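You operate a simulated robot arm through the tools that you are given. There is no shell and no other tool. Be economical: measure what you need, move in short steps, check, and stop when the job is done.

The job below is to be done with a simulated two-armed robot. You get a single attempt, and the scene is never put back.

TASK
Put the brass plug that says "A" from the top of the grey workbench on the shelf under the plan board and the brass plug marked "D" on the top of the cylinder bench. Hold the green light on the top of the grey workbench steady with one hand and press the green light dome to switch it on with the other. Take the box labelled "Seats" from the top of the grey workbench and put it on the white tray. Put the green jar on the shelf under the red case away on the long counter. Do these in any order. Set down upright: green jar.

The check looks at the end state, three seconds after you hand in, the way a careful person would. Anything else that was tipped, shoved, dropped, spilled or broken makes it a failure.

THE ROBOT
Two 7-joint arms with two-finger parallel grippers on one trunk, on a base that drives. Base frame: it is fixed to the floor where the robot stands at the start and does not move with it; the origin is under the middle of the robot, x ahead of it, y to its left, z up. Units: m, rad, N and s.
The left shoulder is at the start at [0.07, 0.177, 1.045], the right one opposite. Places, roughly: green jar [2.5, -2, 0.5]; green light (5x5x9 cm) [2.2, -0.2, 0.9]; green light dome [2.2, -0.2, 0.9]; long counter [1.4, -2.1, 0.9]; shelf under the plan board [0.8, -2.1, 0.4]; small blue box, small grey box [2.25, -0.5, 0.75]; top of the cylinder bench [-0.9, 0.4, 0.6]; white tray [0.4, -2, 0.9]. Payload 3.43 kg a hand.
Tool frame (each hand has its own): the origin (TCP) lies between the finger pads and is the grasp point; the fingertips stand 0.03 m ahead of it; z points along the fingers, y is the line along which they close. Largest opening 0.094 m; finger width 0.028, thickness 0.01; the body of the gripper, 0.05 by 0.096 m, starts 0.055 m behind the TCP.
Orientation is that of the tool frame in the base frame, as a unit quaternion [x, y, z, w]. With the fingers straight down and closing along the base's y, the tool's x points along the base's -x, its y along +y and its z along -z.

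THE INTERFACE
- The arms move only by the tool apply_moves. It takes "left_rows", "right_rows" or both (then of equal length, played together; a hand with none holds still); each is one flat list of numbers, 7 for each row, row after row: the shift along the tool's x, y, z in units of 50 mm (1.0 is 50 mm), then the turn, a rotation vector about the tool's x, y, z in units of 5 degrees (1.0 is 5 degrees), then the closure, from 0 (fully open) to 1 (shut). In form: [tx, ty, tz, wx, wy, wz, hand, tx, ty, tz, wx, wy, wz, hand, ...]. A call has 1 to 20 rows; each row shifts and turns the commanded pose from where the row before left it, along the tool's axes as they then stand. A call with a number of a shift or a turn outside -1 to 1 is refused whole. Rows are played at 5 a second. More than 0.05 m and 0.15 rad between two rows, or a gripper value outside its range, and nothing of the call is played. Where a pose cannot be reached the arm comes as near as it can. A force on the tool above 40 N (or 10 N above the force at the start of the call, whichever is more), or a blocked arm, ends the call early, and 0.2 s more pass. The fingers move at their own pace (about 0.153 m/s each) and stop on an object; they squeeze with about 44 N. The grip force told is the motor's: it shows also when the fingers shut on nothing. Time passes only in rows, and 0.2 s behind the last, so rows that do not move let the fingers close. The reply holds the time, the measured pose of the TCP, the force on the tool along the base axes, the opening and the grip force, in the units named above and with some noise, with the torque about the TCP (base axes, N m) and any sound that the robot's microphone picked up, and new pictures: "show" is both (left out), scene, wrist or none (wrist: the cameras of the hands that moved).
- Cameras (640 x 400 px; columns grow to the right, rows downward): "scene" is now at [0.0965, 0.0688, 1.3555]; the picture's right is [0.83, -0.55, 0.00], its down [-0.36, -0.54, -0.76] and it looks along [0.42, 0.63, -0.65] (base axes); focal length 214 px, centre (320, 200). "left" rides on the left gripper at [0.076, -0.014, -0.103] in its tool frame; the picture's right is [0.18, 0.98, 0.00], its down [-0.75, 0.14, -0.64] and it looks along [-0.63, 0.12, 0.77] (tool axes); focal length 243 px, centre (320, 200). "right" rides on the right gripper at [0.076, 0.014, -0.103] in its tool frame; the picture's right is [-0.18, 0.98, 0.00], its down [-0.75, -0.14, -0.64] and it looks along [-0.63, -0.12, 0.77] (tool axes); focal length 243 px, centre (320, 200). There is no depth. A picture from a camera that has moved, and an enlarged one, comes with that camera's place and axes in the base frame and with its lens.
- slide_trunk(by): slides the trunk up (or, below 0, down) by that many m; the arms and the scene camera ride with it, the base frame stays. It gives what a move gives, with no picture.
- roll_base(legs): drives the robot by 1 to 6 legs, each [ahead, turn to the left] in m and rad, along the robot's own axes; the way and the turn of a leg run together, so that a leg with both is an arc; at most 1.5 m and 3.142 rad a leg. The arms and the cameras ride along, it lands a little off, and it stops where it bumps. It gives what a move gives, and a new picture of the scene camera.
- turn_head(pan, tilt): turns the head with the scene camera to pan (to the left, within 1.501 rad either way) and tilt (down, from -0.506 to 1.204), counted from straight ahead of the robot. It gives what a move gives, and a new picture of the scene camera.
- inspect(camera, box): a new picture of the part [left, top, right, bottom] of that camera's present view, enlarged. No time passes.
- sign_off(): hands the job in; it is judged then, once.

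Go step by step. Nothing tells you exact positions but the pictures and the camera data: compare them with the known pose of the tool, close in by small moves and look again before you grip or let go. The budget is 165 turns and 260 pictures, counting those below and the enlarged ones. Unless the task says otherwise, let go and move clear before handing in, and close with one line.

The tools are called by a JSON object that holds its "fn" and its "kwargs". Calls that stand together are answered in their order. apply_moves: Moves the arms, as the interface text tells. Its arguments: {"type":"object","properties":{"left_rows":{"type":"array","items":{"type":"number"}},"right_rows":{"type":"array","items":{"type":"number"}},"show":{"type":"string","enum":["both","scene","wrist","none"]}},"required":[]} The other tools are called the same way: slide_trunk (by) slides the trunk up or down; roll_base (legs) drives the base; turn_head (pan, tilt) turns the head that bears the scene camera; inspect (camera, box) takes an enlarged picture of a part of a camera's view; sign_off () hands the job in.

At the start:

```text
time: 0.0
left_position: [0.3452, 0.4748, 1.1553]
left_orientation: [0.0, 1.0, 0.001, 0.001]
left_ft_force: [-0.3, 0.1, -0.5]
left_wrist_torque: [0.03, 0.05, 0.04]
left_width: 0.0941
left_grasp_force: 0.1
right_position: [0.4535, 0.0837, 1.0788]
right_orientation: [0.0, 1.0, -0.001, -0.001]
right_ft_force: [0.4, 0.2, 0.8]
right_wrist_torque: [0.04, 0.04, 0.03]
right_width: 0.0941
right_grasp_force: 0.0
trunk travel left (down, up): [-0.625, 0.215]
robot x, y, heading: [0.0017, -0.0016, -0.001]
head pan, tilt: [0.986, 0.71]
```

scene: 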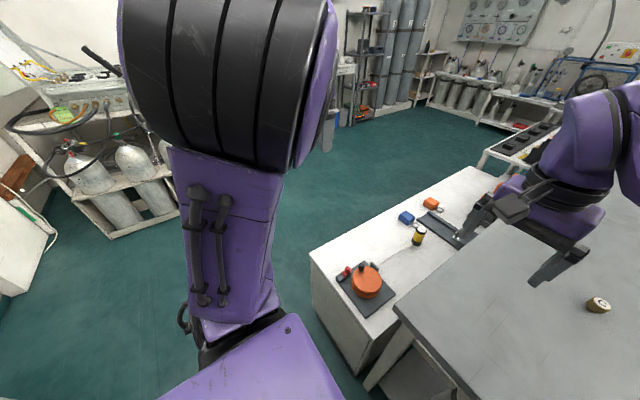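
right: 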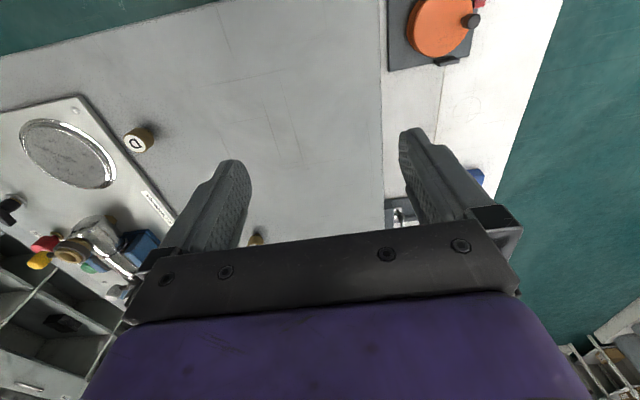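
left: 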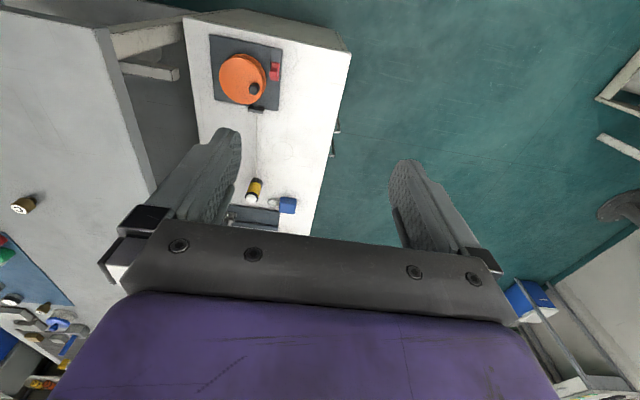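

I see a grey workbench in front with a brass plug on it, and more items to the right. I will look around with the head first.

{"fn": "turn_head", "kwargs": {"pan": 0.0, "tilt": 0.7}}

{"fn": "turn_head", "kwargs": {"pan": -0.8, "tilt": 0.5}}

{"fn": "turn_head", "kwargs": {"pan": -1.5, "tilt": 0.4}}

{"fn": "turn_head", "kwargs": {"pan": 1.5, "tilt": 0.4}}

```text
time: 1.3
left_position: [0.3454, 0.4753, 1.1552]
left_orientation: [0.001, 1.0, 0.0, 0.001]
left_ft_force: [-0.2, -0.8, 0.8]
left_wrist_torque: [0.0, -0.01, -0.01]
left_width: 0.0944
left_grasp_force: 0.1
right_position: [0.4524, 0.0835, 1.0801]
right_orientation: [0.0, 1.0, 0.0, -0.001]
right_ft_force: [-1.0, 0.0, -0.6]
right_wrist_torque: [-0.01, 0.03, -0.01]
right_width: 0.094
right_grasp_force: 0.0
trunk travel left (down, up): [-0.625, 0.215]
robot x, y, heading: [-0.0007, -0.001, -0.004]
head pan, tilt: [0.0, 0.7]
camera scene: at [0.1348, -0.0015, 1.3565], right [0.0, -1.0, 0.0], down [-0.64, 0.0, -0.76], along [0.76, 0.0, -0.64], focal length 214 px, centre (320, 200)
```

scene: 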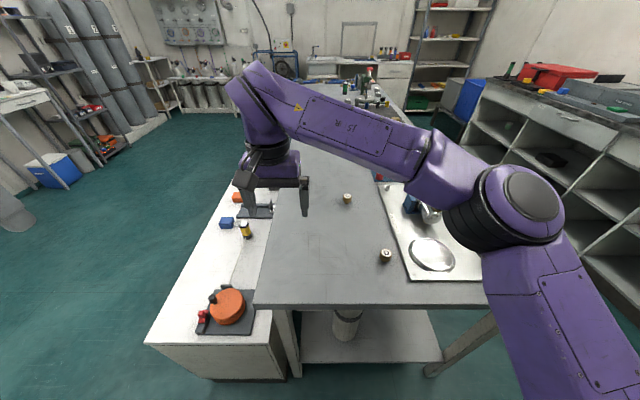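

```text
time: 2.4
left_position: [0.3456, 0.4741, 1.1556]
left_orientation: [0.0, 1.0, 0.0, 0.001]
left_ft_force: [1.0, 0.3, 0.2]
left_wrist_torque: [-0.01, 0.01, 0.0]
left_width: 0.094
left_grasp_force: 0.0
right_position: [0.4533, 0.0833, 1.0791]
right_orientation: [0.0, 1.0, 0.0, -0.001]
right_ft_force: [-0.3, 0.3, -0.9]
right_wrist_torque: [0.02, -0.02, 0.0]
right_width: 0.0941
right_grasp_force: 0.1
trunk travel left (down, up): [-0.625, 0.215]
robot x, y, heading: [0.0008, -0.004, 0.003]
head pan, tilt: [-0.799, 0.499]
camera scene: at [0.1134, -0.0668, 1.3742], right [-0.72, -0.7, 0.0], down [-0.33, 0.34, -0.88], along [0.61, -0.63, -0.48], focal length 214 px, centre (320, 200)
```

scene: 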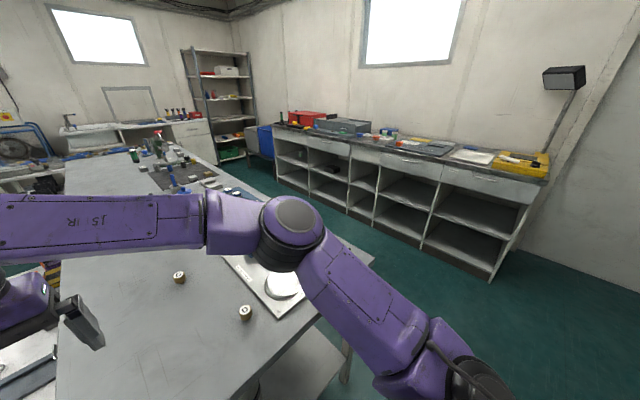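

```text
time: 3.5
left_position: [0.345, 0.4737, 1.1562]
left_orientation: [0.0, 1.0, 0.001, 0.001]
left_ft_force: [-0.7, -0.2, -0.3]
left_wrist_torque: [-0.02, 0.0, 0.04]
left_width: 0.094
left_grasp_force: 0.1
right_position: [0.4513, 0.0838, 1.0796]
right_orientation: [0.0, 1.0, 0.001, -0.001]
right_ft_force: [0.4, 0.5, -0.3]
right_wrist_torque: [0.02, -0.05, -0.01]
right_width: 0.094
right_grasp_force: 0.1
trunk travel left (down, up): [-0.625, 0.215]
robot x, y, heading: [0.0041, 0.0011, -0.006]
head pan, tilt: [-1.499, 0.4]
camera scene: at [0.0566, -0.094, 1.3833], right [-1.0, -0.07, 0.0], down [-0.03, 0.39, -0.92], along [0.07, -0.92, -0.39], focal length 214 px, centre (320, 200)
```

scene: 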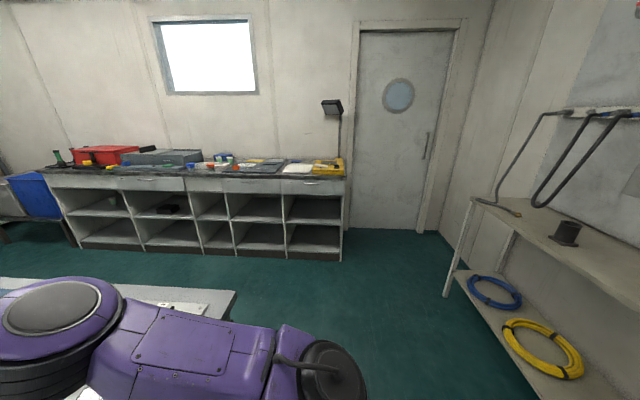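

```text
time: 6.1
left_position: [0.3461, 0.4753, 1.1552]
left_orientation: [0.0, 1.0, 0.001, 0.001]
left_ft_force: [-0.1, 0.2, -0.2]
left_wrist_torque: [0.0, 0.01, 0.0]
left_width: 0.0941
left_grasp_force: 0.0
right_position: [0.4526, 0.0827, 1.079]
right_orientation: [0.0, 1.0, 0.0, -0.001]
right_ft_force: [0.2, 0.7, -0.5]
right_wrist_torque: [0.0, 0.02, -0.02]
right_width: 0.0941
right_grasp_force: 0.0
trunk travel left (down, up): [-0.625, 0.215]
robot x, y, heading: [0.0015, -0.0014, -0.002]
head pan, tilt: [1.499, 0.4]
camera scene: at [0.0565, 0.0908, 1.3833], right [1.0, -0.07, 0.0], down [-0.03, -0.39, -0.92], along [0.07, 0.92, -0.39], focal length 214 px, centre (320, 200)
```

scene: 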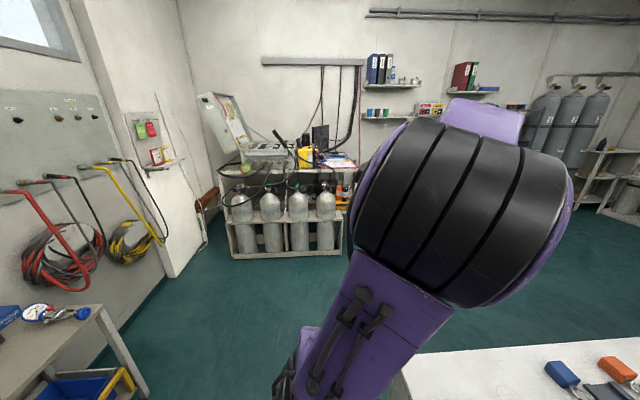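

I'll look back at the workbench and enlarge views of the plugs and the far end.

{"fn": "turn_head", "kwargs": {"pan": -0.2, "tilt": 0.75}}

{"fn": "inspect", "kwargs": {"camera": "scene", "box": [200, 160, 360, 260]}}

{"fn": "inspect", "kwargs": {"camera": "right", "box": [0, 80, 280, 255]}}

{"fn": "turn_head", "kwargs": {"pan": -0.2, "tilt": 0.3}}

{"fn": "inspect", "kwargs": {"camera": "scene", "box": [200, 160, 360, 260]}}

```text
time: 7.8
left_position: [0.3462, 0.4746, 1.1555]
left_orientation: [0.001, 1.0, 0.001, 0.0]
left_ft_force: [-0.5, 0.2, 0.6]
left_wrist_torque: [-0.01, 0.0, 0.01]
left_width: 0.0941
left_grasp_force: 0.1
right_position: [0.4531, 0.0838, 1.0788]
right_orientation: [0.0, 1.0, 0.0, 0.0]
right_ft_force: [1.0, 0.3, -0.5]
right_wrist_torque: [0.03, -0.01, 0.03]
right_width: 0.0942
right_grasp_force: 0.1
trunk travel left (down, up): [-0.625, 0.215]
robot x, y, heading: [-0.0019, 0.0023, 0.0]
head pan, tilt: [-0.201, 0.75]
camera scene: at [0.1311, -0.0181, 1.3522], right [-0.2, -0.98, 0.0], down [-0.67, 0.14, -0.73], along [0.72, -0.15, -0.68], focal length 214 px, centre (320, 200)
```

scene: 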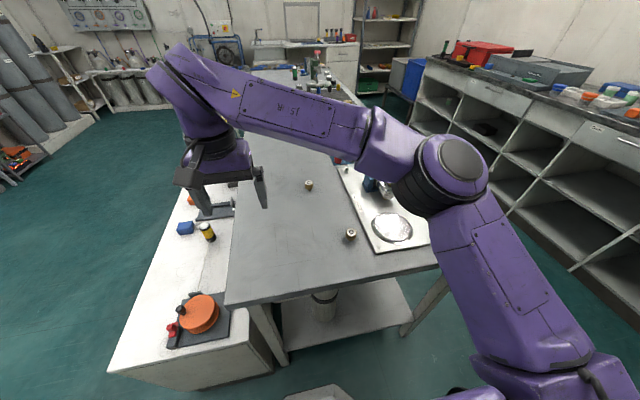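

```text
4.00 times, centred on (280, 210) of scene
camera zoom: at [0.1311, -0.0181, 1.3522], right [-0.2, -0.98, 0.0], down [-0.67, 0.14, -0.73], along [0.72, -0.15, -0.68], focal length 858 px, centre (480, 160)
```

zoom: 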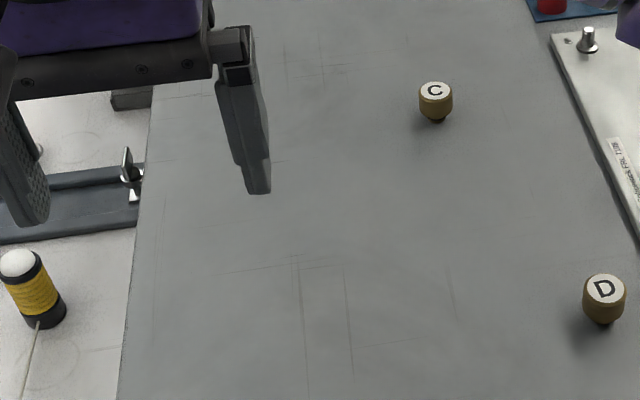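

```text
2.29 times, centred on (140, 168) of right
camera zoom: at [0.3777, 0.0971, 1.1818], right [0.18, 0.98, 0.0], down [0.75, -0.14, 0.64], along [0.63, -0.12, -0.77], focal length 555 px, centre (731, 274)
```

zoom: 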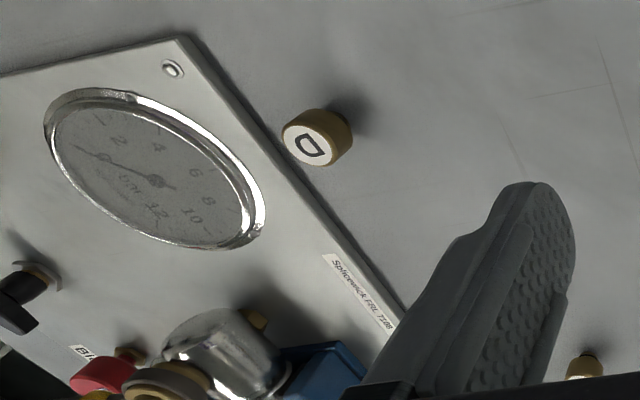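

```text
time: 8.7
left_position: [0.3442, 0.4743, 1.156]
left_orientation: [0.0, 1.0, 0.001, 0.0]
left_ft_force: [-0.4, -0.4, 0.5]
left_wrist_torque: [0.01, 0.0, -0.01]
left_width: 0.0939
left_grasp_force: 0.1
right_position: [0.4526, 0.0838, 1.0789]
right_orientation: [0.001, 1.0, -0.001, -0.001]
right_ft_force: [-0.2, -0.3, 0.2]
right_wrist_torque: [0.01, -0.01, 0.0]
right_width: 0.0939
right_grasp_force: 0.2
trunk travel left (down, up): [-0.625, 0.215]
robot x, y, heading: [0.0004, 0.0017, 0.003]
head pan, tilt: [-0.201, 0.3]
camera scene: at [0.1414, -0.0202, 1.3925], right [-0.2, -0.98, 0.0], down [-0.29, 0.06, -0.95], along [0.94, -0.19, -0.3], focal length 214 px, centre (320, 200)
```

scene: 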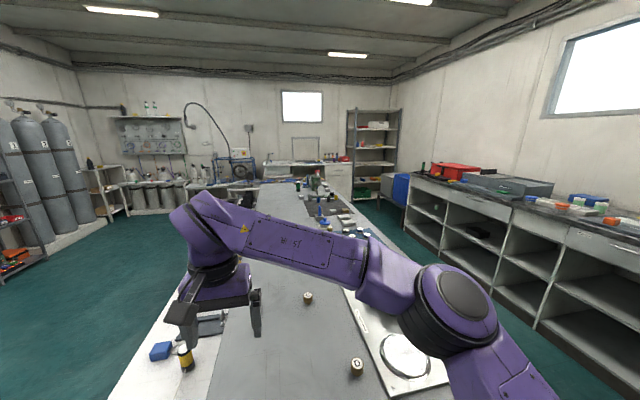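

```text
4.00 times, centred on (280, 210) of scene
camera zoom: at [0.1414, -0.0202, 1.3925], right [-0.2, -0.98, 0.0], down [-0.29, 0.06, -0.95], along [0.94, -0.19, -0.3], focal length 858 px, centre (480, 160)
```

zoom: 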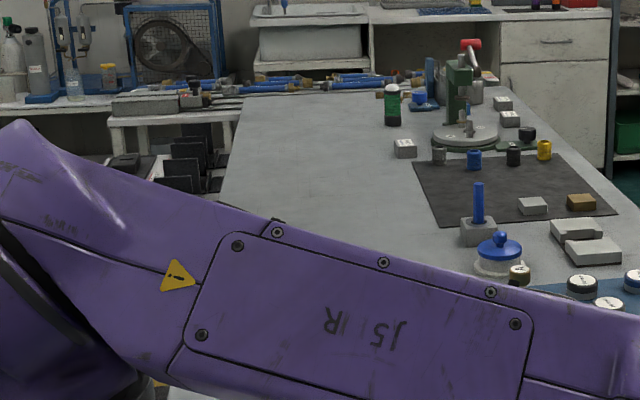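

Plug D sits at about (0.485, -0.183), top z≈0.865; C is further on. I'll move the right hand above D.

{"fn": "apply_moves", "kwargs": {"right_rows": [-0.108, -0.89, 0.4, 0, 0, 0, 0, -0.108, -0.89, 0.4, 0, 0, 0, 0, -0.108, -0.89, 0.4, 0, 0, 0, 0, -0.108, -0.89, 0.4, 0, 0, 0, 0, -0.108, -0.89, 0.4, 0, 0, 0, 0, -0.108, -0.89, 0.4, 0, 0, 0, 0], "show": "both"}}

```text
time: 10.1
left_position: [0.345, 0.4735, 1.1566]
left_orientation: [0.0, 1.0, 0.002, 0.001]
left_ft_force: [-0.3, -0.6, -0.9]
left_wrist_torque: [0.0, 0.02, -0.02]
left_width: 0.0938
left_grasp_force: 0.0
right_position: [0.4836, -0.1871, 0.9568]
right_orientation: [0.0, 1.0, 0.001, 0.0]
right_ft_force: [0.0, -0.9, 0.2]
right_wrist_torque: [0.0, 0.0, 0.02]
right_width: 0.0941
right_grasp_force: 0.1
trunk travel left (down, up): [-0.625, 0.215]
robot x, y, heading: [0.0002, 0.0013, -0.002]
head pan, tilt: [-0.201, 0.3]
camera scene: at [0.1412, -0.0226, 1.3926], right [-0.2, -0.98, 0.0], down [-0.29, 0.06, -0.96], along [0.94, -0.19, -0.3], focal length 214 px, centre (320, 200)
camera right: at [0.4081, -0.1726, 1.0605], right [0.18, 0.98, 0.0], down [0.75, -0.14, 0.64], along [0.63, -0.12, -0.77], focal length 243 px, centre (320, 200)
```

scene: 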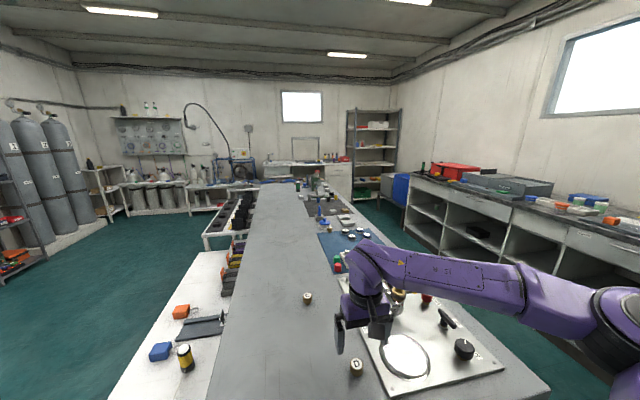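
right: 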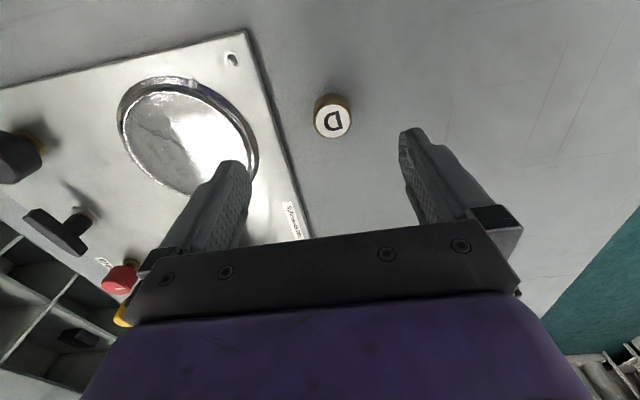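

D is directly under the hand; panel edge is close on the right, so I'll half-close, descend, and grip.

{"fn": "apply_moves", "kwargs": {"right_rows": [0.02, 0.18, 0, 0, 0, 0, 0.45, 0, 0, 0.8, 0, 0, 0, 0.45, 0, 0, 0.8, 0, 0, 0, 0.45, 0, 0, 0, 0, 0, 0, 0.45], "show": "wrist"}}

```text
time: 11.1
left_position: [0.3455, 0.4741, 1.1557]
left_orientation: [0.001, 1.0, 0.001, 0.001]
left_ft_force: [-0.8, 0.0, 0.2]
left_wrist_torque: [-0.04, 0.03, 0.01]
left_width: 0.0939
left_grasp_force: 0.0
right_position: [0.4832, -0.1751, 0.8809]
right_orientation: [0.001, 1.0, 0.0, 0.001]
right_ft_force: [1.8, -2.0, 10.9]
right_wrist_torque: [-0.36, 0.07, 0.12]
right_width: 0.0526
right_grasp_force: 1.1
trunk travel left (down, up): [-0.625, 0.215]
robot x, y, heading: [-0.0002, -0.0019, -0.001]
head pan, tilt: [-0.201, 0.3]
camera right: at [0.4079, -0.1615, 0.9825], right [0.18, 0.98, 0.0], down [0.75, -0.14, 0.64], along [0.63, -0.12, -0.77], focal length 243 px, centre (320, 200)
```

right: 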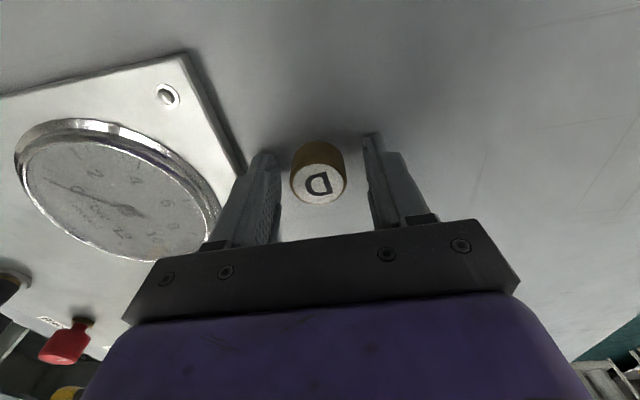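

The right fingertip touches the panel edge lightly. I'll lift a hair, narrow the fingers, descend and close.

{"fn": "apply_moves", "kwargs": {"right_rows": [0, 0, -0.1, 0, 0, 0, 0.5, 0, 0, 0, 0, 0, 0, 0.57, 0, 0, 0.22, 0, 0, 0, 0.57, 0, 0, 0, 0, 0, 0, 1, 0, 0, 0, 0, 0, 0, 1, 0, 0, 0, 0, 0, 0, 1], "show": "wrist"}}

```text
time: 11.9
left_position: [0.343, 0.4737, 1.1559]
left_orientation: [0.001, 1.0, 0.0, 0.003]
left_ft_force: [0.5, 0.1, 0.3]
left_wrist_torque: [-0.04, 0.07, 0.0]
left_width: 0.0938
left_grasp_force: 0.0
right_position: [0.4852, -0.1757, 0.8798]
right_orientation: [0.003, 1.0, 0.002, 0.005]
right_ft_force: [-10.6, -4.3, 22.7]
right_wrist_torque: [-0.28, 0.5, -0.12]
right_width: 0.0292
right_grasp_force: 44.3
trunk travel left (down, up): [-0.625, 0.215]
robot x, y, heading: [-0.002, 0.0031, 0.002]
head pan, tilt: [-0.201, 0.3]
stopped in row 4 (right hand): the force on the tool passed its limit (the readings are from after the stop); the commanded pose is now the measured one
camera right: at [0.4083, -0.162, 0.9819], right [0.19, 0.98, 0.0], down [0.75, -0.15, 0.65], along [0.64, -0.12, -0.76], focal length 243 px, centre (320, 200)
```

right: 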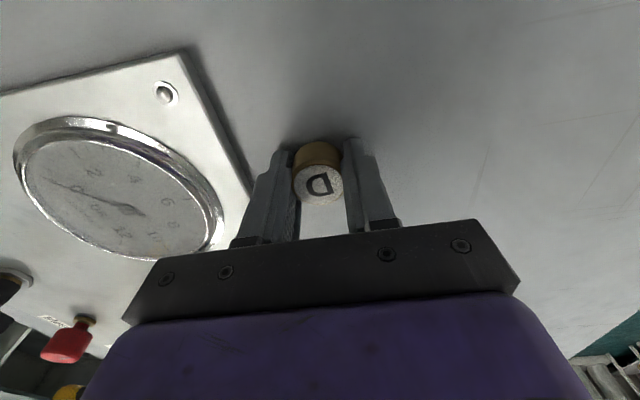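

D is gripped (width 29 mm). Lifting straight up.

{"fn": "apply_moves", "kwargs": {"right_rows": [0, 0, -0.5, 0, 0, 0, 1, 0, 0, -1, 0, 0, 0, 1, 0, 0, -1, 0, 0, 0, 1, 0, 0, -1, 0, 0, 0, 1], "show": "both"}}

{"fn": "inspect", "kwargs": {"camera": "scene", "box": [280, 165, 440, 265]}}

{"fn": "inspect", "kwargs": {"camera": "scene", "box": [390, 155, 640, 311]}}

```text
time: 12.9
left_position: [0.3445, 0.4755, 1.1558]
left_orientation: [0.001, 1.0, 0.0, 0.001]
left_ft_force: [-0.6, -0.3, 0.0]
left_wrist_torque: [-0.02, -0.02, 0.01]
left_width: 0.0941
left_grasp_force: 0.0
right_position: [0.4856, -0.1771, 1.0544]
right_orientation: [0.001, 1.0, 0.0, 0.005]
right_ft_force: [-0.3, 0.7, -0.4]
right_wrist_torque: [-0.03, -0.01, 0.01]
right_width: 0.0288
right_grasp_force: 43.6
trunk travel left (down, up): [-0.625, 0.215]
robot x, y, heading: [0.0003, -0.0014, -0.004]
head pan, tilt: [-0.201, 0.3]
camera scene: at [0.1401, -0.0198, 1.3927], right [-0.2, -0.98, 0.0], down [-0.29, 0.06, -0.96], along [0.94, -0.19, -0.29], focal length 214 px, centre (320, 200)
camera right: at [0.409, -0.1635, 1.1555], right [0.19, 0.98, 0.0], down [0.75, -0.14, 0.65], along [0.64, -0.12, -0.76], focal length 243 px, centre (320, 200)
```

scene: 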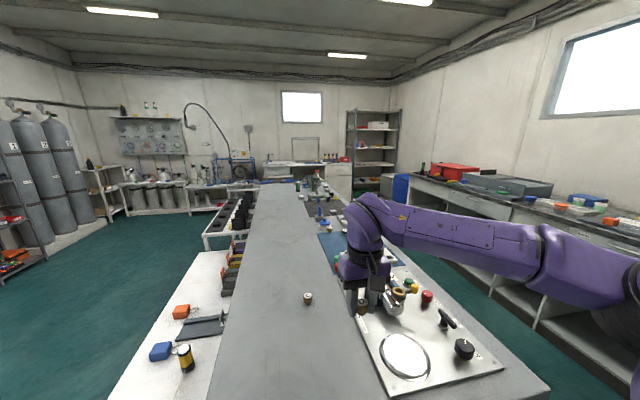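
right: 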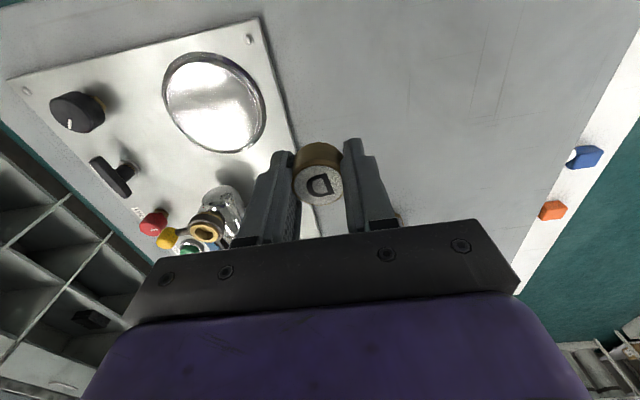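

```text
4.00 times, centred on (360, 215) of scene
camera zoom: at [0.1401, -0.0198, 1.3927], right [-0.2, -0.98, 0.0], down [-0.29, 0.06, -0.96], along [0.94, -0.19, -0.29], focal length 858 px, centre (160, 140)
```

zoom: 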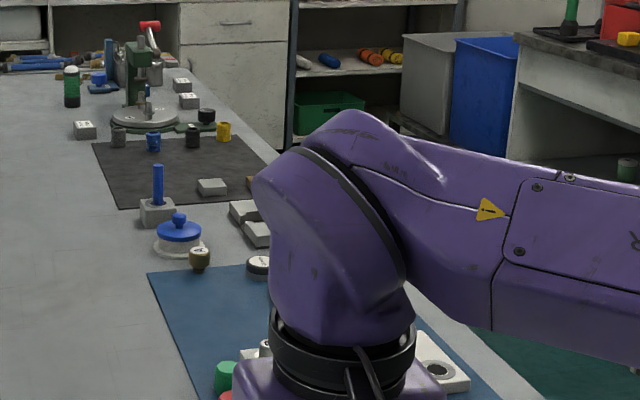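

```text
2.56 times, centred on (515, 233) of scene
camera zoom: at [0.1401, -0.0198, 1.3927], right [-0.2, -0.98, 0.0], down [-0.29, 0.06, -0.96], along [0.94, -0.19, -0.29], focal length 549 px, centre (-179, 116)
```

zoom: 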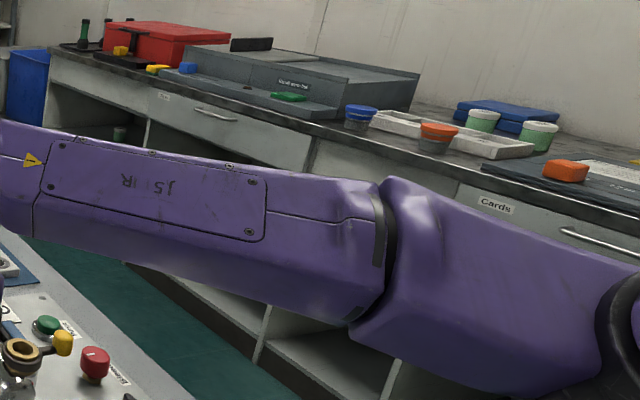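

D is held. A is seen at about (1.24, -0.30) and the green light at about (2.28, -0.22). Now I'll turn the robot toward the cylinder bench behind-left.

{"fn": "turn_head", "kwargs": {"pan": 0.6, "tilt": 0.7}}

{"fn": "roll_base", "kwargs": {"legs": [[0, 1.4]]}}

```text
time: 14.1
left_position: [0.3453, 0.4745, 1.1552]
left_orientation: [0.001, 1.0, 0.001, 0.001]
left_ft_force: [0.6, 1.1, 0.1]
left_wrist_torque: [0.01, 0.02, 0.01]
left_width: 0.0942
left_grasp_force: 0.0
right_position: [0.4856, -0.1776, 1.0526]
right_orientation: [0.001, 1.0, 0.001, 0.004]
right_ft_force: [-0.3, 0.2, -0.8]
right_wrist_torque: [0.02, 0.02, 0.0]
right_width: 0.0287
right_grasp_force: 43.8
trunk travel left (down, up): [-0.625, 0.215]
robot x, y, heading: [-0.0037, 0.0011, -0.002]
head pan, tilt: [0.6, 0.7]
camera scene: at [0.1201, 0.046, 1.3565], right [0.56, -0.83, 0.0], down [-0.53, -0.36, -0.77], along [0.63, 0.43, -0.64], focal length 214 px, centre (320, 200)
```

scene: 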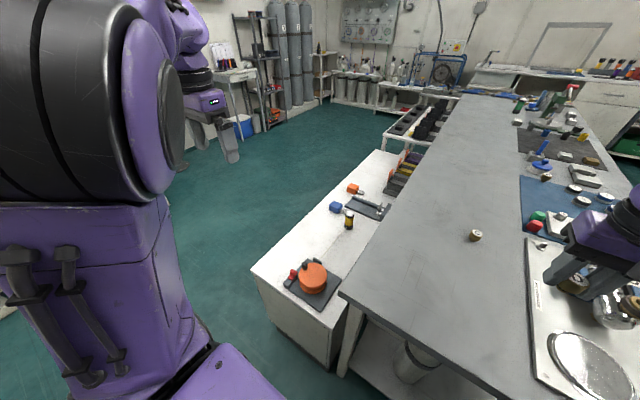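

```text
time: 17.9
left_position: [-0.4123, 0.4166, 1.1563]
left_orientation: [-0.647, 0.762, 0.001, 0.0]
left_ft_force: [1.1, -0.9, 0.0]
left_wrist_torque: [0.0, -0.03, 0.01]
left_width: 0.0941
left_grasp_force: 0.0
right_position: [0.2534, 0.4512, 1.0534]
right_orientation: [-0.647, 0.762, 0.003, 0.003]
right_ft_force: [0.0, -0.6, 0.1]
right_wrist_torque: [0.03, -0.01, 0.0]
right_width: 0.0288
right_grasp_force: 44.0
trunk travel left (down, up): [-0.625, 0.215]
robot x, y, heading: [-0.0008, -0.0032, 1.408]
head pan, tilt: [0.6, 0.7]
camera scene: at [-0.0282, 0.1247, 1.3565], right [0.91, 0.42, 0.0], down [0.27, -0.58, -0.76], along [-0.32, 0.69, -0.64], focal length 214 px, centre (320, 200)
```

scene: 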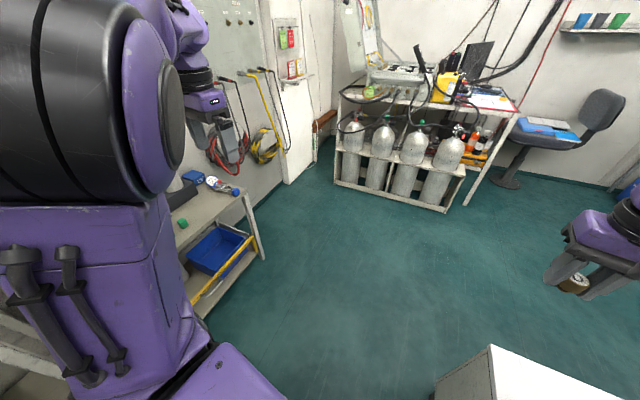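

The cylinder bench is the low table by the left wall. Continuing the turn to face it.

{"fn": "roll_base", "kwargs": {"legs": [[0, 1.2]]}}

{"fn": "turn_head", "kwargs": {"pan": 0.1, "tilt": 0.6}}

```text
time: 21.3
left_position: [-0.5367, -0.2334, 1.1555]
left_orientation: [0.965, -0.263, 0.0, 0.0]
left_ft_force: [0.3, 0.3, 0.1]
left_wrist_torque: [0.01, -0.02, 0.03]
left_width: 0.0939
left_grasp_force: 0.1
right_position: [-0.3295, 0.3993, 1.0529]
right_orientation: [0.965, -0.264, -0.005, -0.001]
right_ft_force: [-0.1, -0.4, -0.5]
right_wrist_torque: [-0.02, -0.02, -0.02]
right_width: 0.0288
right_grasp_force: 44.8
trunk travel left (down, up): [-0.625, 0.215]
robot x, y, heading: [0.0006, 0.0012, 2.611]
head pan, tilt: [0.6, 0.7]
camera scene: at [-0.1283, 0.0178, 1.3565], right [-0.07, 1.0, 0.0], down [0.64, 0.04, -0.76], along [-0.76, -0.05, -0.64], focal length 214 px, centre (320, 200)
```

scene: 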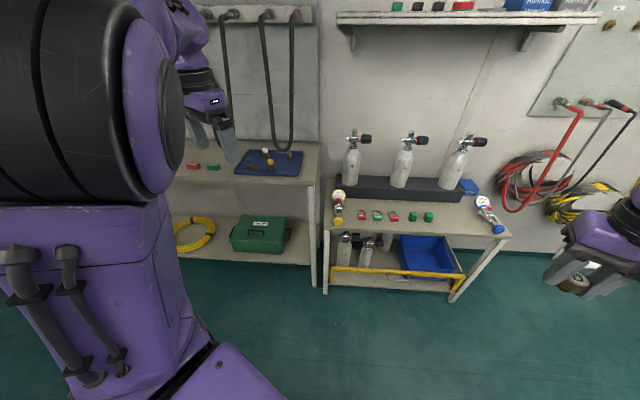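

```text
time: 22.3
left_position: [-0.5386, -0.2334, 1.1561]
left_orientation: [0.965, -0.262, -0.001, 0.001]
left_ft_force: [0.5, 0.1, 0.4]
left_wrist_torque: [-0.02, 0.01, 0.01]
left_width: 0.0941
left_grasp_force: 0.0
right_position: [-0.3304, 0.4002, 1.052]
right_orientation: [0.965, -0.263, -0.005, -0.001]
right_ft_force: [0.2, -0.2, -0.8]
right_wrist_torque: [-0.03, 0.02, 0.01]
right_width: 0.0288
right_grasp_force: 44.0
trunk travel left (down, up): [-0.625, 0.215]
robot x, y, heading: [0.0008, 0.0019, 2.61]
head pan, tilt: [0.099, 0.6]
camera scene: at [-0.1238, 0.0606, 1.3651], right [0.42, 0.91, 0.0], down [0.51, -0.24, -0.82], along [-0.75, 0.34, -0.57], focal length 214 px, centre (320, 200)
```

scene: 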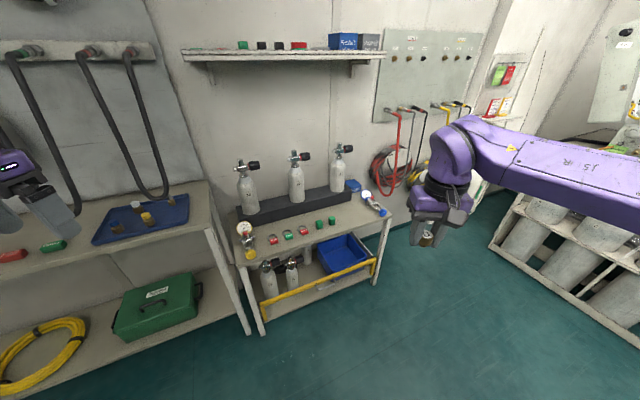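

The bench with the three cylinders is the target; front edge about x=-0.80. Zooming in to choose a free spot.

{"fn": "inspect", "kwargs": {"camera": "scene", "box": [225, 175, 405, 288]}}

```text
3.54 times, centred on (315, 232) of scene
camera zoom: at [-0.1238, 0.0606, 1.3651], right [0.42, 0.91, 0.0], down [0.51, -0.24, -0.82], along [-0.75, 0.34, -0.57], focal length 759 px, centre (338, 88)
```

zoom: 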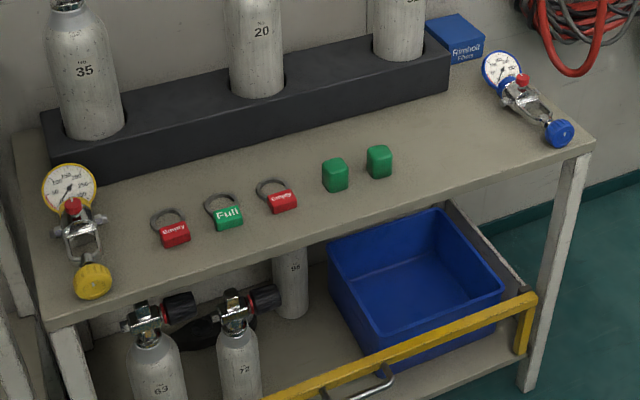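

I'll tuck the left hand back a little, then drive to about (-0.39, 0.50) facing the bench.

{"fn": "apply_moves", "kwargs": {"left_rows": [1, 0, 0, 0, 0, 0, 0, 1, 0, 0, 0, 0, 0, 0], "show": "none"}}

{"fn": "roll_base", "kwargs": {"legs": [[0, -0.38], [0.634, 0], [0, 0.9]]}}

```text
time: 22.9
left_position: [-0.4526, -0.286, 1.1535]
left_orientation: [0.965, -0.263, -0.002, 0.0]
left_ft_force: [-0.3, -0.7, -0.7]
left_wrist_torque: [0.03, 0.03, 0.02]
left_width: 0.094
left_grasp_force: 0.1
right_position: [-0.3291, 0.3981, 1.0529]
right_orientation: [0.965, -0.264, -0.006, -0.001]
right_ft_force: [0.0, -0.3, -1.0]
right_wrist_torque: [0.03, 0.0, -0.01]
right_width: 0.0287
right_grasp_force: 43.8
trunk travel left (down, up): [-0.625, 0.215]
robot x, y, heading: [0.0002, -0.0027, 2.61]
head pan, tilt: [0.099, 0.6]
```

```text
time: 29.9
left_position: [-0.6351, 0.0256, 1.1538]
left_orientation: [1.0, -0.002, -0.001, 0.001]
left_ft_force: [-0.6, -0.3, -0.8]
left_wrist_torque: [0.02, 0.0, 0.02]
left_width: 0.094
left_grasp_force: 0.0
right_position: [-0.8731, 0.6811, 1.053]
right_orientation: [1.0, -0.001, -0.005, 0.001]
right_ft_force: [0.3, 0.4, -0.7]
right_wrist_torque: [0.04, 0.0, 0.02]
right_width: 0.0289
right_grasp_force: 43.8
trunk travel left (down, up): [-0.625, 0.215]
robot x, y, heading: [-0.3867, 0.5003, 3.139]
head pan, tilt: [0.099, 0.6]
camera scene: at [-0.526, 0.4914, 1.3651], right [-0.1, 1.0, 0.0], down [0.56, 0.05, -0.82], along [-0.82, -0.08, -0.57], focal length 214 px, centre (320, 200)
```

scene: 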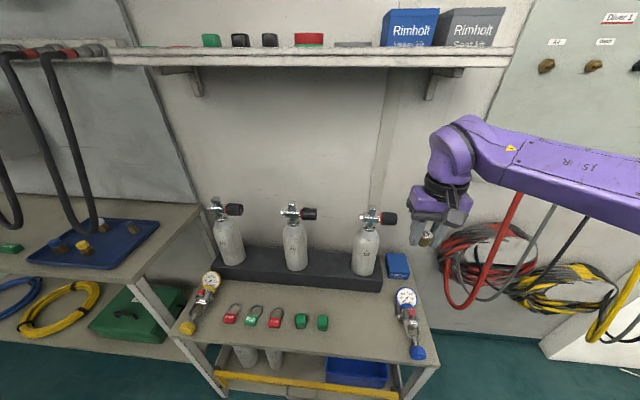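

Target spot on the bench about (-0.90, 0.60), top z≈0.62. Lowering the right hand toward it.

{"fn": "apply_moves", "kwargs": {"right_rows": [-0.07, 0.2, 0.85, 0, 0, 0, 1, -0.07, 0.2, 0.85, 0, 0, 0, 1, -0.07, 0.2, 0.85, 0, 0, 0, 1, -0.07, 0.2, 0.85, 0, 0, 0, 1, -0.07, 0.2, 0.85, 0, 0, 0, 1, -0.07, 0.2, 0.85, 0, 0, 0, 1, -0.07, 0.2, 0.85, 0, 0, 0, 1, -0.07, 0.2, 0.85, 0, 0, 0, 1]}}

```text
time: 31.7
left_position: [-0.6363, 0.0248, 1.1536]
left_orientation: [1.0, -0.002, 0.0, 0.001]
left_ft_force: [-0.6, -0.2, -0.5]
left_wrist_torque: [0.02, -0.02, -0.01]
left_width: 0.0941
left_grasp_force: 0.1
right_position: [-0.9045, 0.6015, 0.7139]
right_orientation: [1.0, -0.004, -0.005, 0.001]
right_ft_force: [0.0, -0.5, -1.4]
right_wrist_torque: [-0.01, 0.01, -0.02]
right_width: 0.0291
right_grasp_force: 43.8
trunk travel left (down, up): [-0.625, 0.215]
robot x, y, heading: [-0.3863, 0.5029, 3.14]
head pan, tilt: [0.099, 0.6]
camera scene: at [-0.527, 0.491, 1.365], right [-0.1, 1.0, 0.0], down [0.56, 0.05, -0.82], along [-0.82, -0.08, -0.57], focal length 214 px, centre (320, 200)
camera right: at [-0.8267, 0.5857, 0.8152], right [-0.19, -0.98, 0.0], down [-0.75, 0.15, 0.65], along [-0.64, 0.12, -0.76], focal length 243 px, centre (320, 200)
```

scene: 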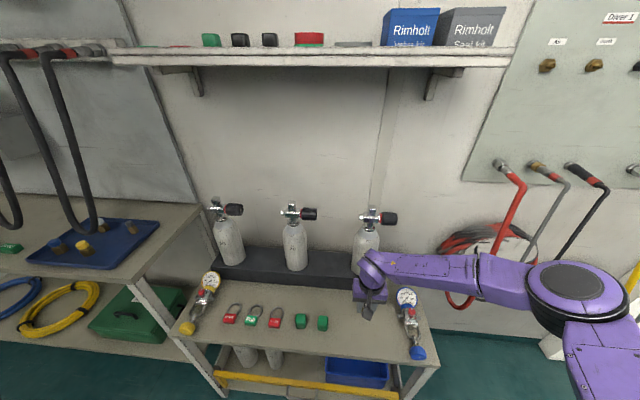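
right: 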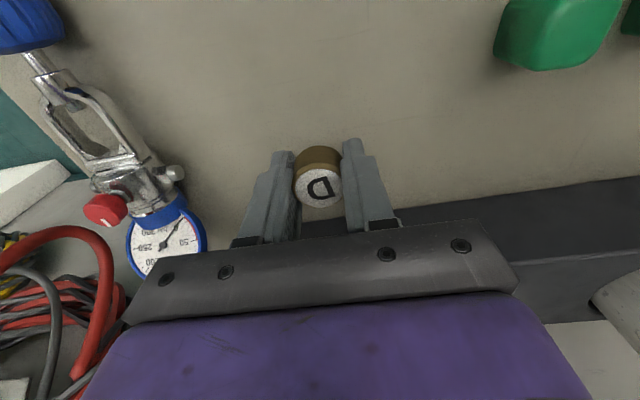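

Clear spot under the plug. Lowering further in small steps.

{"fn": "apply_moves", "kwargs": {"right_rows": [0, 0, 0.4, 0, 0, 0, 1, 0, 0, 0.4, 0, 0, 0, 1, 0, 0, 0.2, 0, 0, 0, 1, 0, 0, 0, 0, 0, 0, 1], "show": "wrist"}}

```text
time: 32.7
left_position: [-0.6324, 0.0265, 1.1546]
left_orientation: [1.0, -0.002, -0.003, 0.001]
left_ft_force: [-0.2, 0.6, 0.5]
left_wrist_torque: [-0.01, 0.0, 0.03]
left_width: 0.094
left_grasp_force: 0.0
right_position: [-0.9066, 0.5997, 0.6712]
right_orientation: [1.0, -0.005, -0.01, 0.001]
right_ft_force: [10.4, 0.6, 26.2]
right_wrist_torque: [0.52, -0.68, -0.4]
right_width: 0.0288
right_grasp_force: 44.1
trunk travel left (down, up): [-0.625, 0.215]
robot x, y, heading: [-0.3882, 0.5011, 3.139]
head pan, tilt: [0.099, 0.6]
stopped in row 4 (right hand): the force on the tool passed its limit (the readings are from after the stop); the commanded pose is now the measured one
camera right: at [-0.8279, 0.5848, 0.7715], right [-0.19, -0.98, 0.01], down [-0.74, 0.15, 0.66], along [-0.64, 0.12, -0.75], focal length 243 px, centre (320, 200)
```

right: 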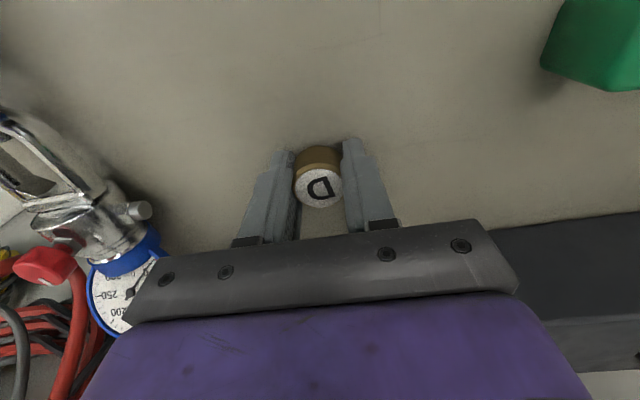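

Contact with the bench at TCP z≈0.671. I'll ease up a touch and release.

{"fn": "apply_moves", "kwargs": {"right_rows": [0, 0, -0.04, 0, 0, 0, 1, 0, 0, 0, 0, 0, 0, 0.35, 0, 0, 0, 0, 0, 0, 0.35], "show": "wrist"}}

```text
time: 33.5
left_position: [-0.6338, 0.0247, 1.1537]
left_orientation: [1.0, -0.002, -0.002, 0.0]
left_ft_force: [-1.3, -0.1, -0.7]
left_wrist_torque: [-0.03, -0.03, 0.03]
left_width: 0.0939
left_grasp_force: 0.0
right_position: [-0.9084, 0.5997, 0.6708]
right_orientation: [1.0, -0.003, -0.011, 0.002]
right_ft_force: [-1.2, -10.1, 16.7]
right_wrist_torque: [0.19, -0.24, -0.01]
right_width: 0.0549
right_grasp_force: 0.1
trunk travel left (down, up): [-0.625, 0.215]
robot x, y, heading: [-0.3849, 0.5015, 3.139]
head pan, tilt: [0.099, 0.6]
camera right: at [-0.83, 0.5842, 0.7714], right [-0.19, -0.98, 0.01], down [-0.74, 0.15, 0.66], along [-0.65, 0.12, -0.75], focal length 243 px, centre (320, 200)
```

right: 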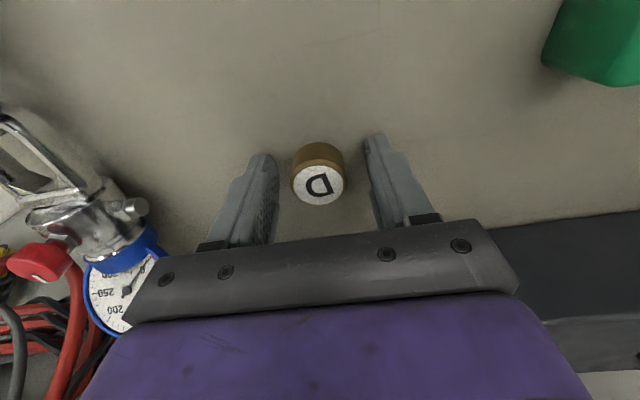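

D stands on the bench upright. Raising the hand straight up and checking.

{"fn": "apply_moves", "kwargs": {"right_rows": [0, 0, -0.5, 0, 0, 0, 0.35, 0, 0, -1, 0, 0, 0, 0.35, 0, 0, -1, 0, 0, 0, 0.35, 0, 0, -1, 0, 0, 0, 0.35, 0, 0, -1, 0, 0, 0, 0.35, 0.2, 0, -1, 0, 0, 0, 0.35, 0.5, 0, -1, 0, 0, 0, 0.35, 0.5, 0, -1, 0, 0, 0, 0.35, 0.5, 0, -1, 0, 0, 0, 0.35], "show": "scene"}}

{"fn": "inspect", "kwargs": {"camera": "scene", "box": [270, 270, 430, 370]}}

```text
refused: row 6 steps farther than a row can; nothing moved
```

```text
4.00 times, centred on (350, 320) of scene
camera zoom: at [-0.524, 0.4896, 1.3653], right [-0.1, 1.0, 0.0], down [0.56, 0.06, -0.83], along [-0.82, -0.08, -0.56], focal length 858 px, centre (200, -280)
```

zoom: 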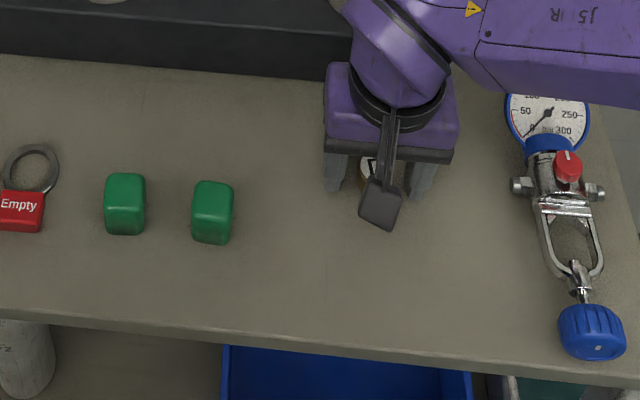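

Refused only for step size; repeating with smaller rows.

{"fn": "apply_moves", "kwargs": {"right_rows": [0, 0, -0.5, 0, 0, 0, 0.35, 0, 0, -1, 0, 0, 0, 0.35, 0, 0, -1, 0, 0, 0, 0.35, 0, 0, -1, 0, 0, 0, 0.35, 0, 0, -1, 0, 0, 0, 0.35, 0.5, 0, -0.8, 0, 0, 0, 0.35, 0.5, 0, -0.8, 0, 0, 0, 0.35, 0.5, 0, -0.8, 0, 0, 0, 0.35, 0.5, 0, -0.8, 0, 0, 0, 0.35], "show": "scene"}}

```text
time: 35.5
left_position: [-0.634, 0.0261, 1.154]
left_orientation: [1.0, -0.002, -0.002, 0.001]
left_ft_force: [0.8, -0.7, -0.2]
left_wrist_torque: [-0.01, -0.01, -0.03]
left_width: 0.0941
left_grasp_force: 0.0
right_position: [-0.7976, 0.6011, 1.0518]
right_orientation: [1.0, -0.003, -0.008, 0.002]
right_ft_force: [0.3, -0.3, -0.6]
right_wrist_torque: [0.01, 0.01, 0.0]
right_width: 0.0609
right_grasp_force: 0.0
trunk travel left (down, up): [-0.625, 0.215]
robot x, y, heading: [-0.3873, 0.5002, 3.14]
head pan, tilt: [0.099, 0.6]
camera scene: at [-0.524, 0.4912, 1.3652], right [-0.1, 1.0, 0.0], down [0.56, 0.05, -0.83], along [-0.82, -0.08, -0.56], focal length 214 px, centre (320, 200)
```

scene: 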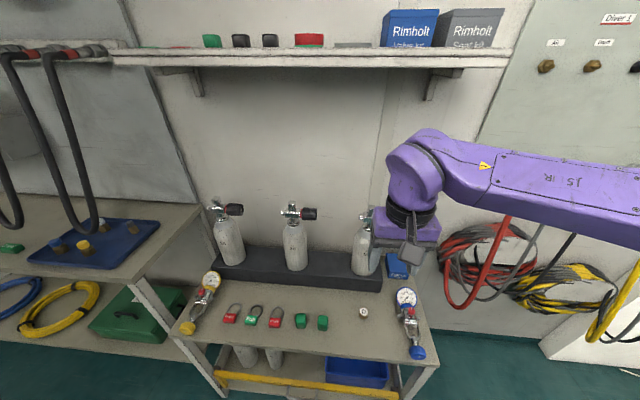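

D is on the cylinder bench. Now I back off and drive round to the aisle between the workbench and the long counter.

{"fn": "roll_base", "kwargs": {"legs": [[-0.2, 0], [0, 1.571], [1.5, 0], [0.15, 0], [0, 1.571]]}}

{"fn": "turn_head", "kwargs": {"pan": -0.9, "tilt": 0.5}}

```text
time: 52.7
left_position: [0.07, -0.6428, 1.1547]
left_orientation: [-0.029, 1.0, 0.001, 0.001]
left_ft_force: [0.6, 0.5, -0.1]
left_wrist_torque: [0.0, -0.01, 0.01]
left_width: 0.0939
left_grasp_force: 0.1
right_position: [0.2677, -1.2069, 1.0515]
right_orientation: [-0.027, 1.0, 0.002, 0.008]
right_ft_force: [-0.7, -0.9, -0.7]
right_wrist_torque: [-0.03, 0.02, 0.0]
right_width: 0.0609
right_grasp_force: 0.1
trunk travel left (down, up): [-0.625, 0.215]
robot x, y, heading: [-0.1514, -1.1356, 0.059]
head pan, tilt: [0.099, 0.6]
camera scene: at [-0.0123, -1.1176, 1.3651], right [0.16, -0.99, 0.0], down [-0.56, -0.09, -0.83], along [0.81, 0.13, -0.56], focal length 214 px, centre (320, 200)
```

scene: 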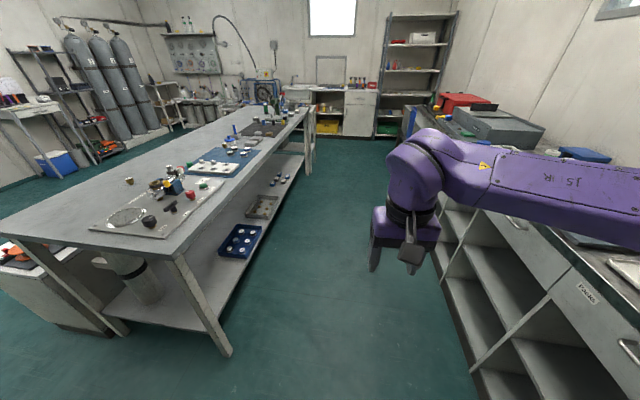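

```text
time: 54.0
left_position: [0.0684, -0.6424, 1.155]
left_orientation: [-0.029, 1.0, 0.001, 0.0]
left_ft_force: [0.3, 0.1, 0.2]
left_wrist_torque: [0.0, 0.0, -0.02]
left_width: 0.0942
left_grasp_force: 0.2
right_position: [0.2691, -1.2067, 1.0518]
right_orientation: [-0.027, 1.0, 0.002, 0.008]
right_ft_force: [-0.5, 0.1, -0.1]
right_wrist_torque: [0.0, 0.02, 0.04]
right_width: 0.0613
right_grasp_force: 0.0
trunk travel left (down, up): [-0.625, 0.215]
robot x, y, heading: [-0.1501, -1.1314, 0.057]
head pan, tilt: [-0.901, 0.499]
camera scene: at [-0.039, -1.1993, 1.3742], right [-0.75, -0.67, 0.0], down [-0.32, 0.36, -0.88], along [0.58, -0.66, -0.48], focal length 214 px, centre (320, 200)
```

scene: 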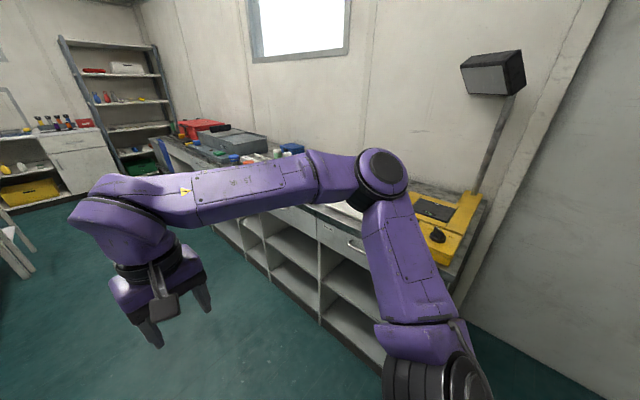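

I'll straighten up, drive along the aisle to about x=1.1, and turn to face the workbench.

{"fn": "roll_base", "kwargs": {"legs": [[0, -0.058], [1.25, 0], [0, 1.571], [0.15, 0]]}}

{"fn": "turn_head", "kwargs": {"pan": 0.0, "tilt": 0.7}}

```text
time: 65.5
left_position: [0.5967, -0.7471, 1.1547]
left_orientation: [0.716, -0.698, -0.001, 0.001]
left_ft_force: [0.3, -0.4, -0.4]
left_wrist_torque: [-0.04, 0.0, -0.03]
left_width: 0.0939
left_grasp_force: 0.2
right_position: [1.1693, -0.568, 1.052]
right_orientation: [0.715, -0.699, -0.007, -0.005]
right_ft_force: [-0.7, -0.4, 0.0]
right_wrist_torque: [0.02, 0.05, 0.01]
right_width: 0.0611
right_grasp_force: 0.1
trunk travel left (down, up): [-0.625, 0.215]
robot x, y, heading: [1.0794, -0.9836, 1.591]
head pan, tilt: [-0.901, 0.499]
camera scene: at [1.1471, -0.8762, 1.3743], right [0.64, -0.77, 0.0], down [-0.37, -0.31, -0.88], along [0.68, 0.56, -0.48], focal length 214 px, centre (320, 200)
```

scene: 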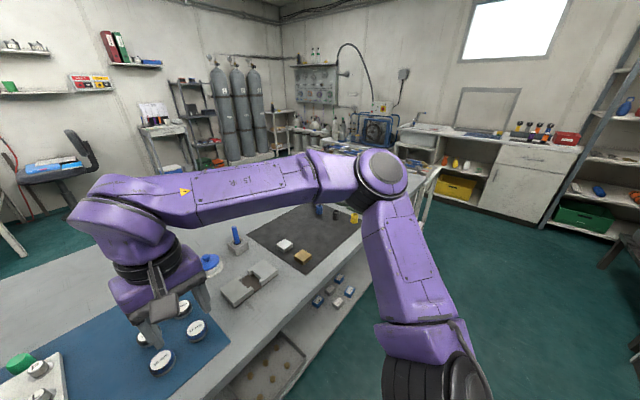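

```text
time: 66.7
left_position: [0.5969, -0.7471, 1.1547]
left_orientation: [0.716, -0.698, -0.001, 0.0]
left_ft_force: [-0.2, 0.1, 0.2]
left_wrist_torque: [0.02, -0.06, -0.01]
left_width: 0.094
left_grasp_force: 0.1
right_position: [1.1674, -0.5664, 1.051]
right_orientation: [0.714, -0.7, -0.006, -0.004]
right_ft_force: [-0.1, -0.8, -0.5]
right_wrist_torque: [0.01, 0.01, 0.0]
right_width: 0.061
right_grasp_force: 0.1
trunk travel left (down, up): [-0.625, 0.215]
robot x, y, heading: [1.0789, -0.9846, 1.594]
head pan, tilt: [0.0, 0.7]
camera scene: at [1.0753, -0.8486, 1.3565], right [1.0, 0.02, 0.0], down [0.01, -0.64, -0.76], along [-0.02, 0.76, -0.64], focal length 214 px, centre (320, 200)
```

scene: 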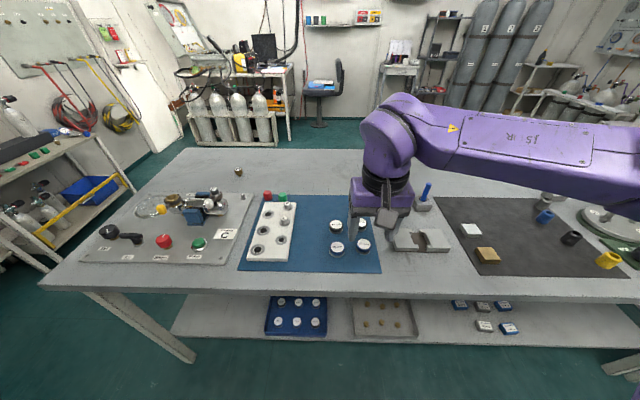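

The right hand covers the area where A should be; I'll check the right wrist camera.

{"fn": "inspect", "kwargs": {"camera": "right", "box": [0, 0, 640, 400]}}

```text
1.00 times, centred on (320, 200) of right
camera zoom: at [1.156, -0.6454, 1.1528], right [-0.99, 0.16, 0.01], down [0.13, 0.75, 0.65], along [0.1, 0.65, -0.76], focal length 243 px, centre (320, 200)
```

zoom: 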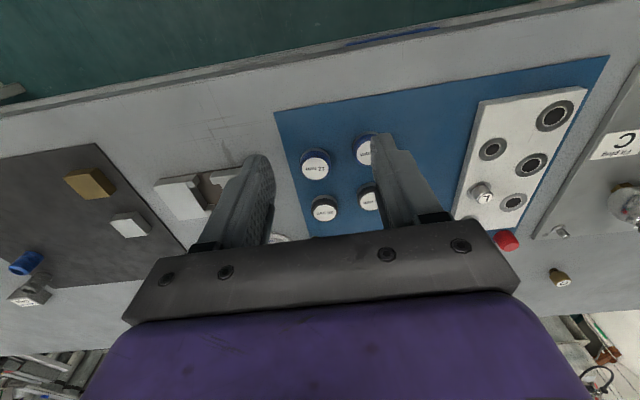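

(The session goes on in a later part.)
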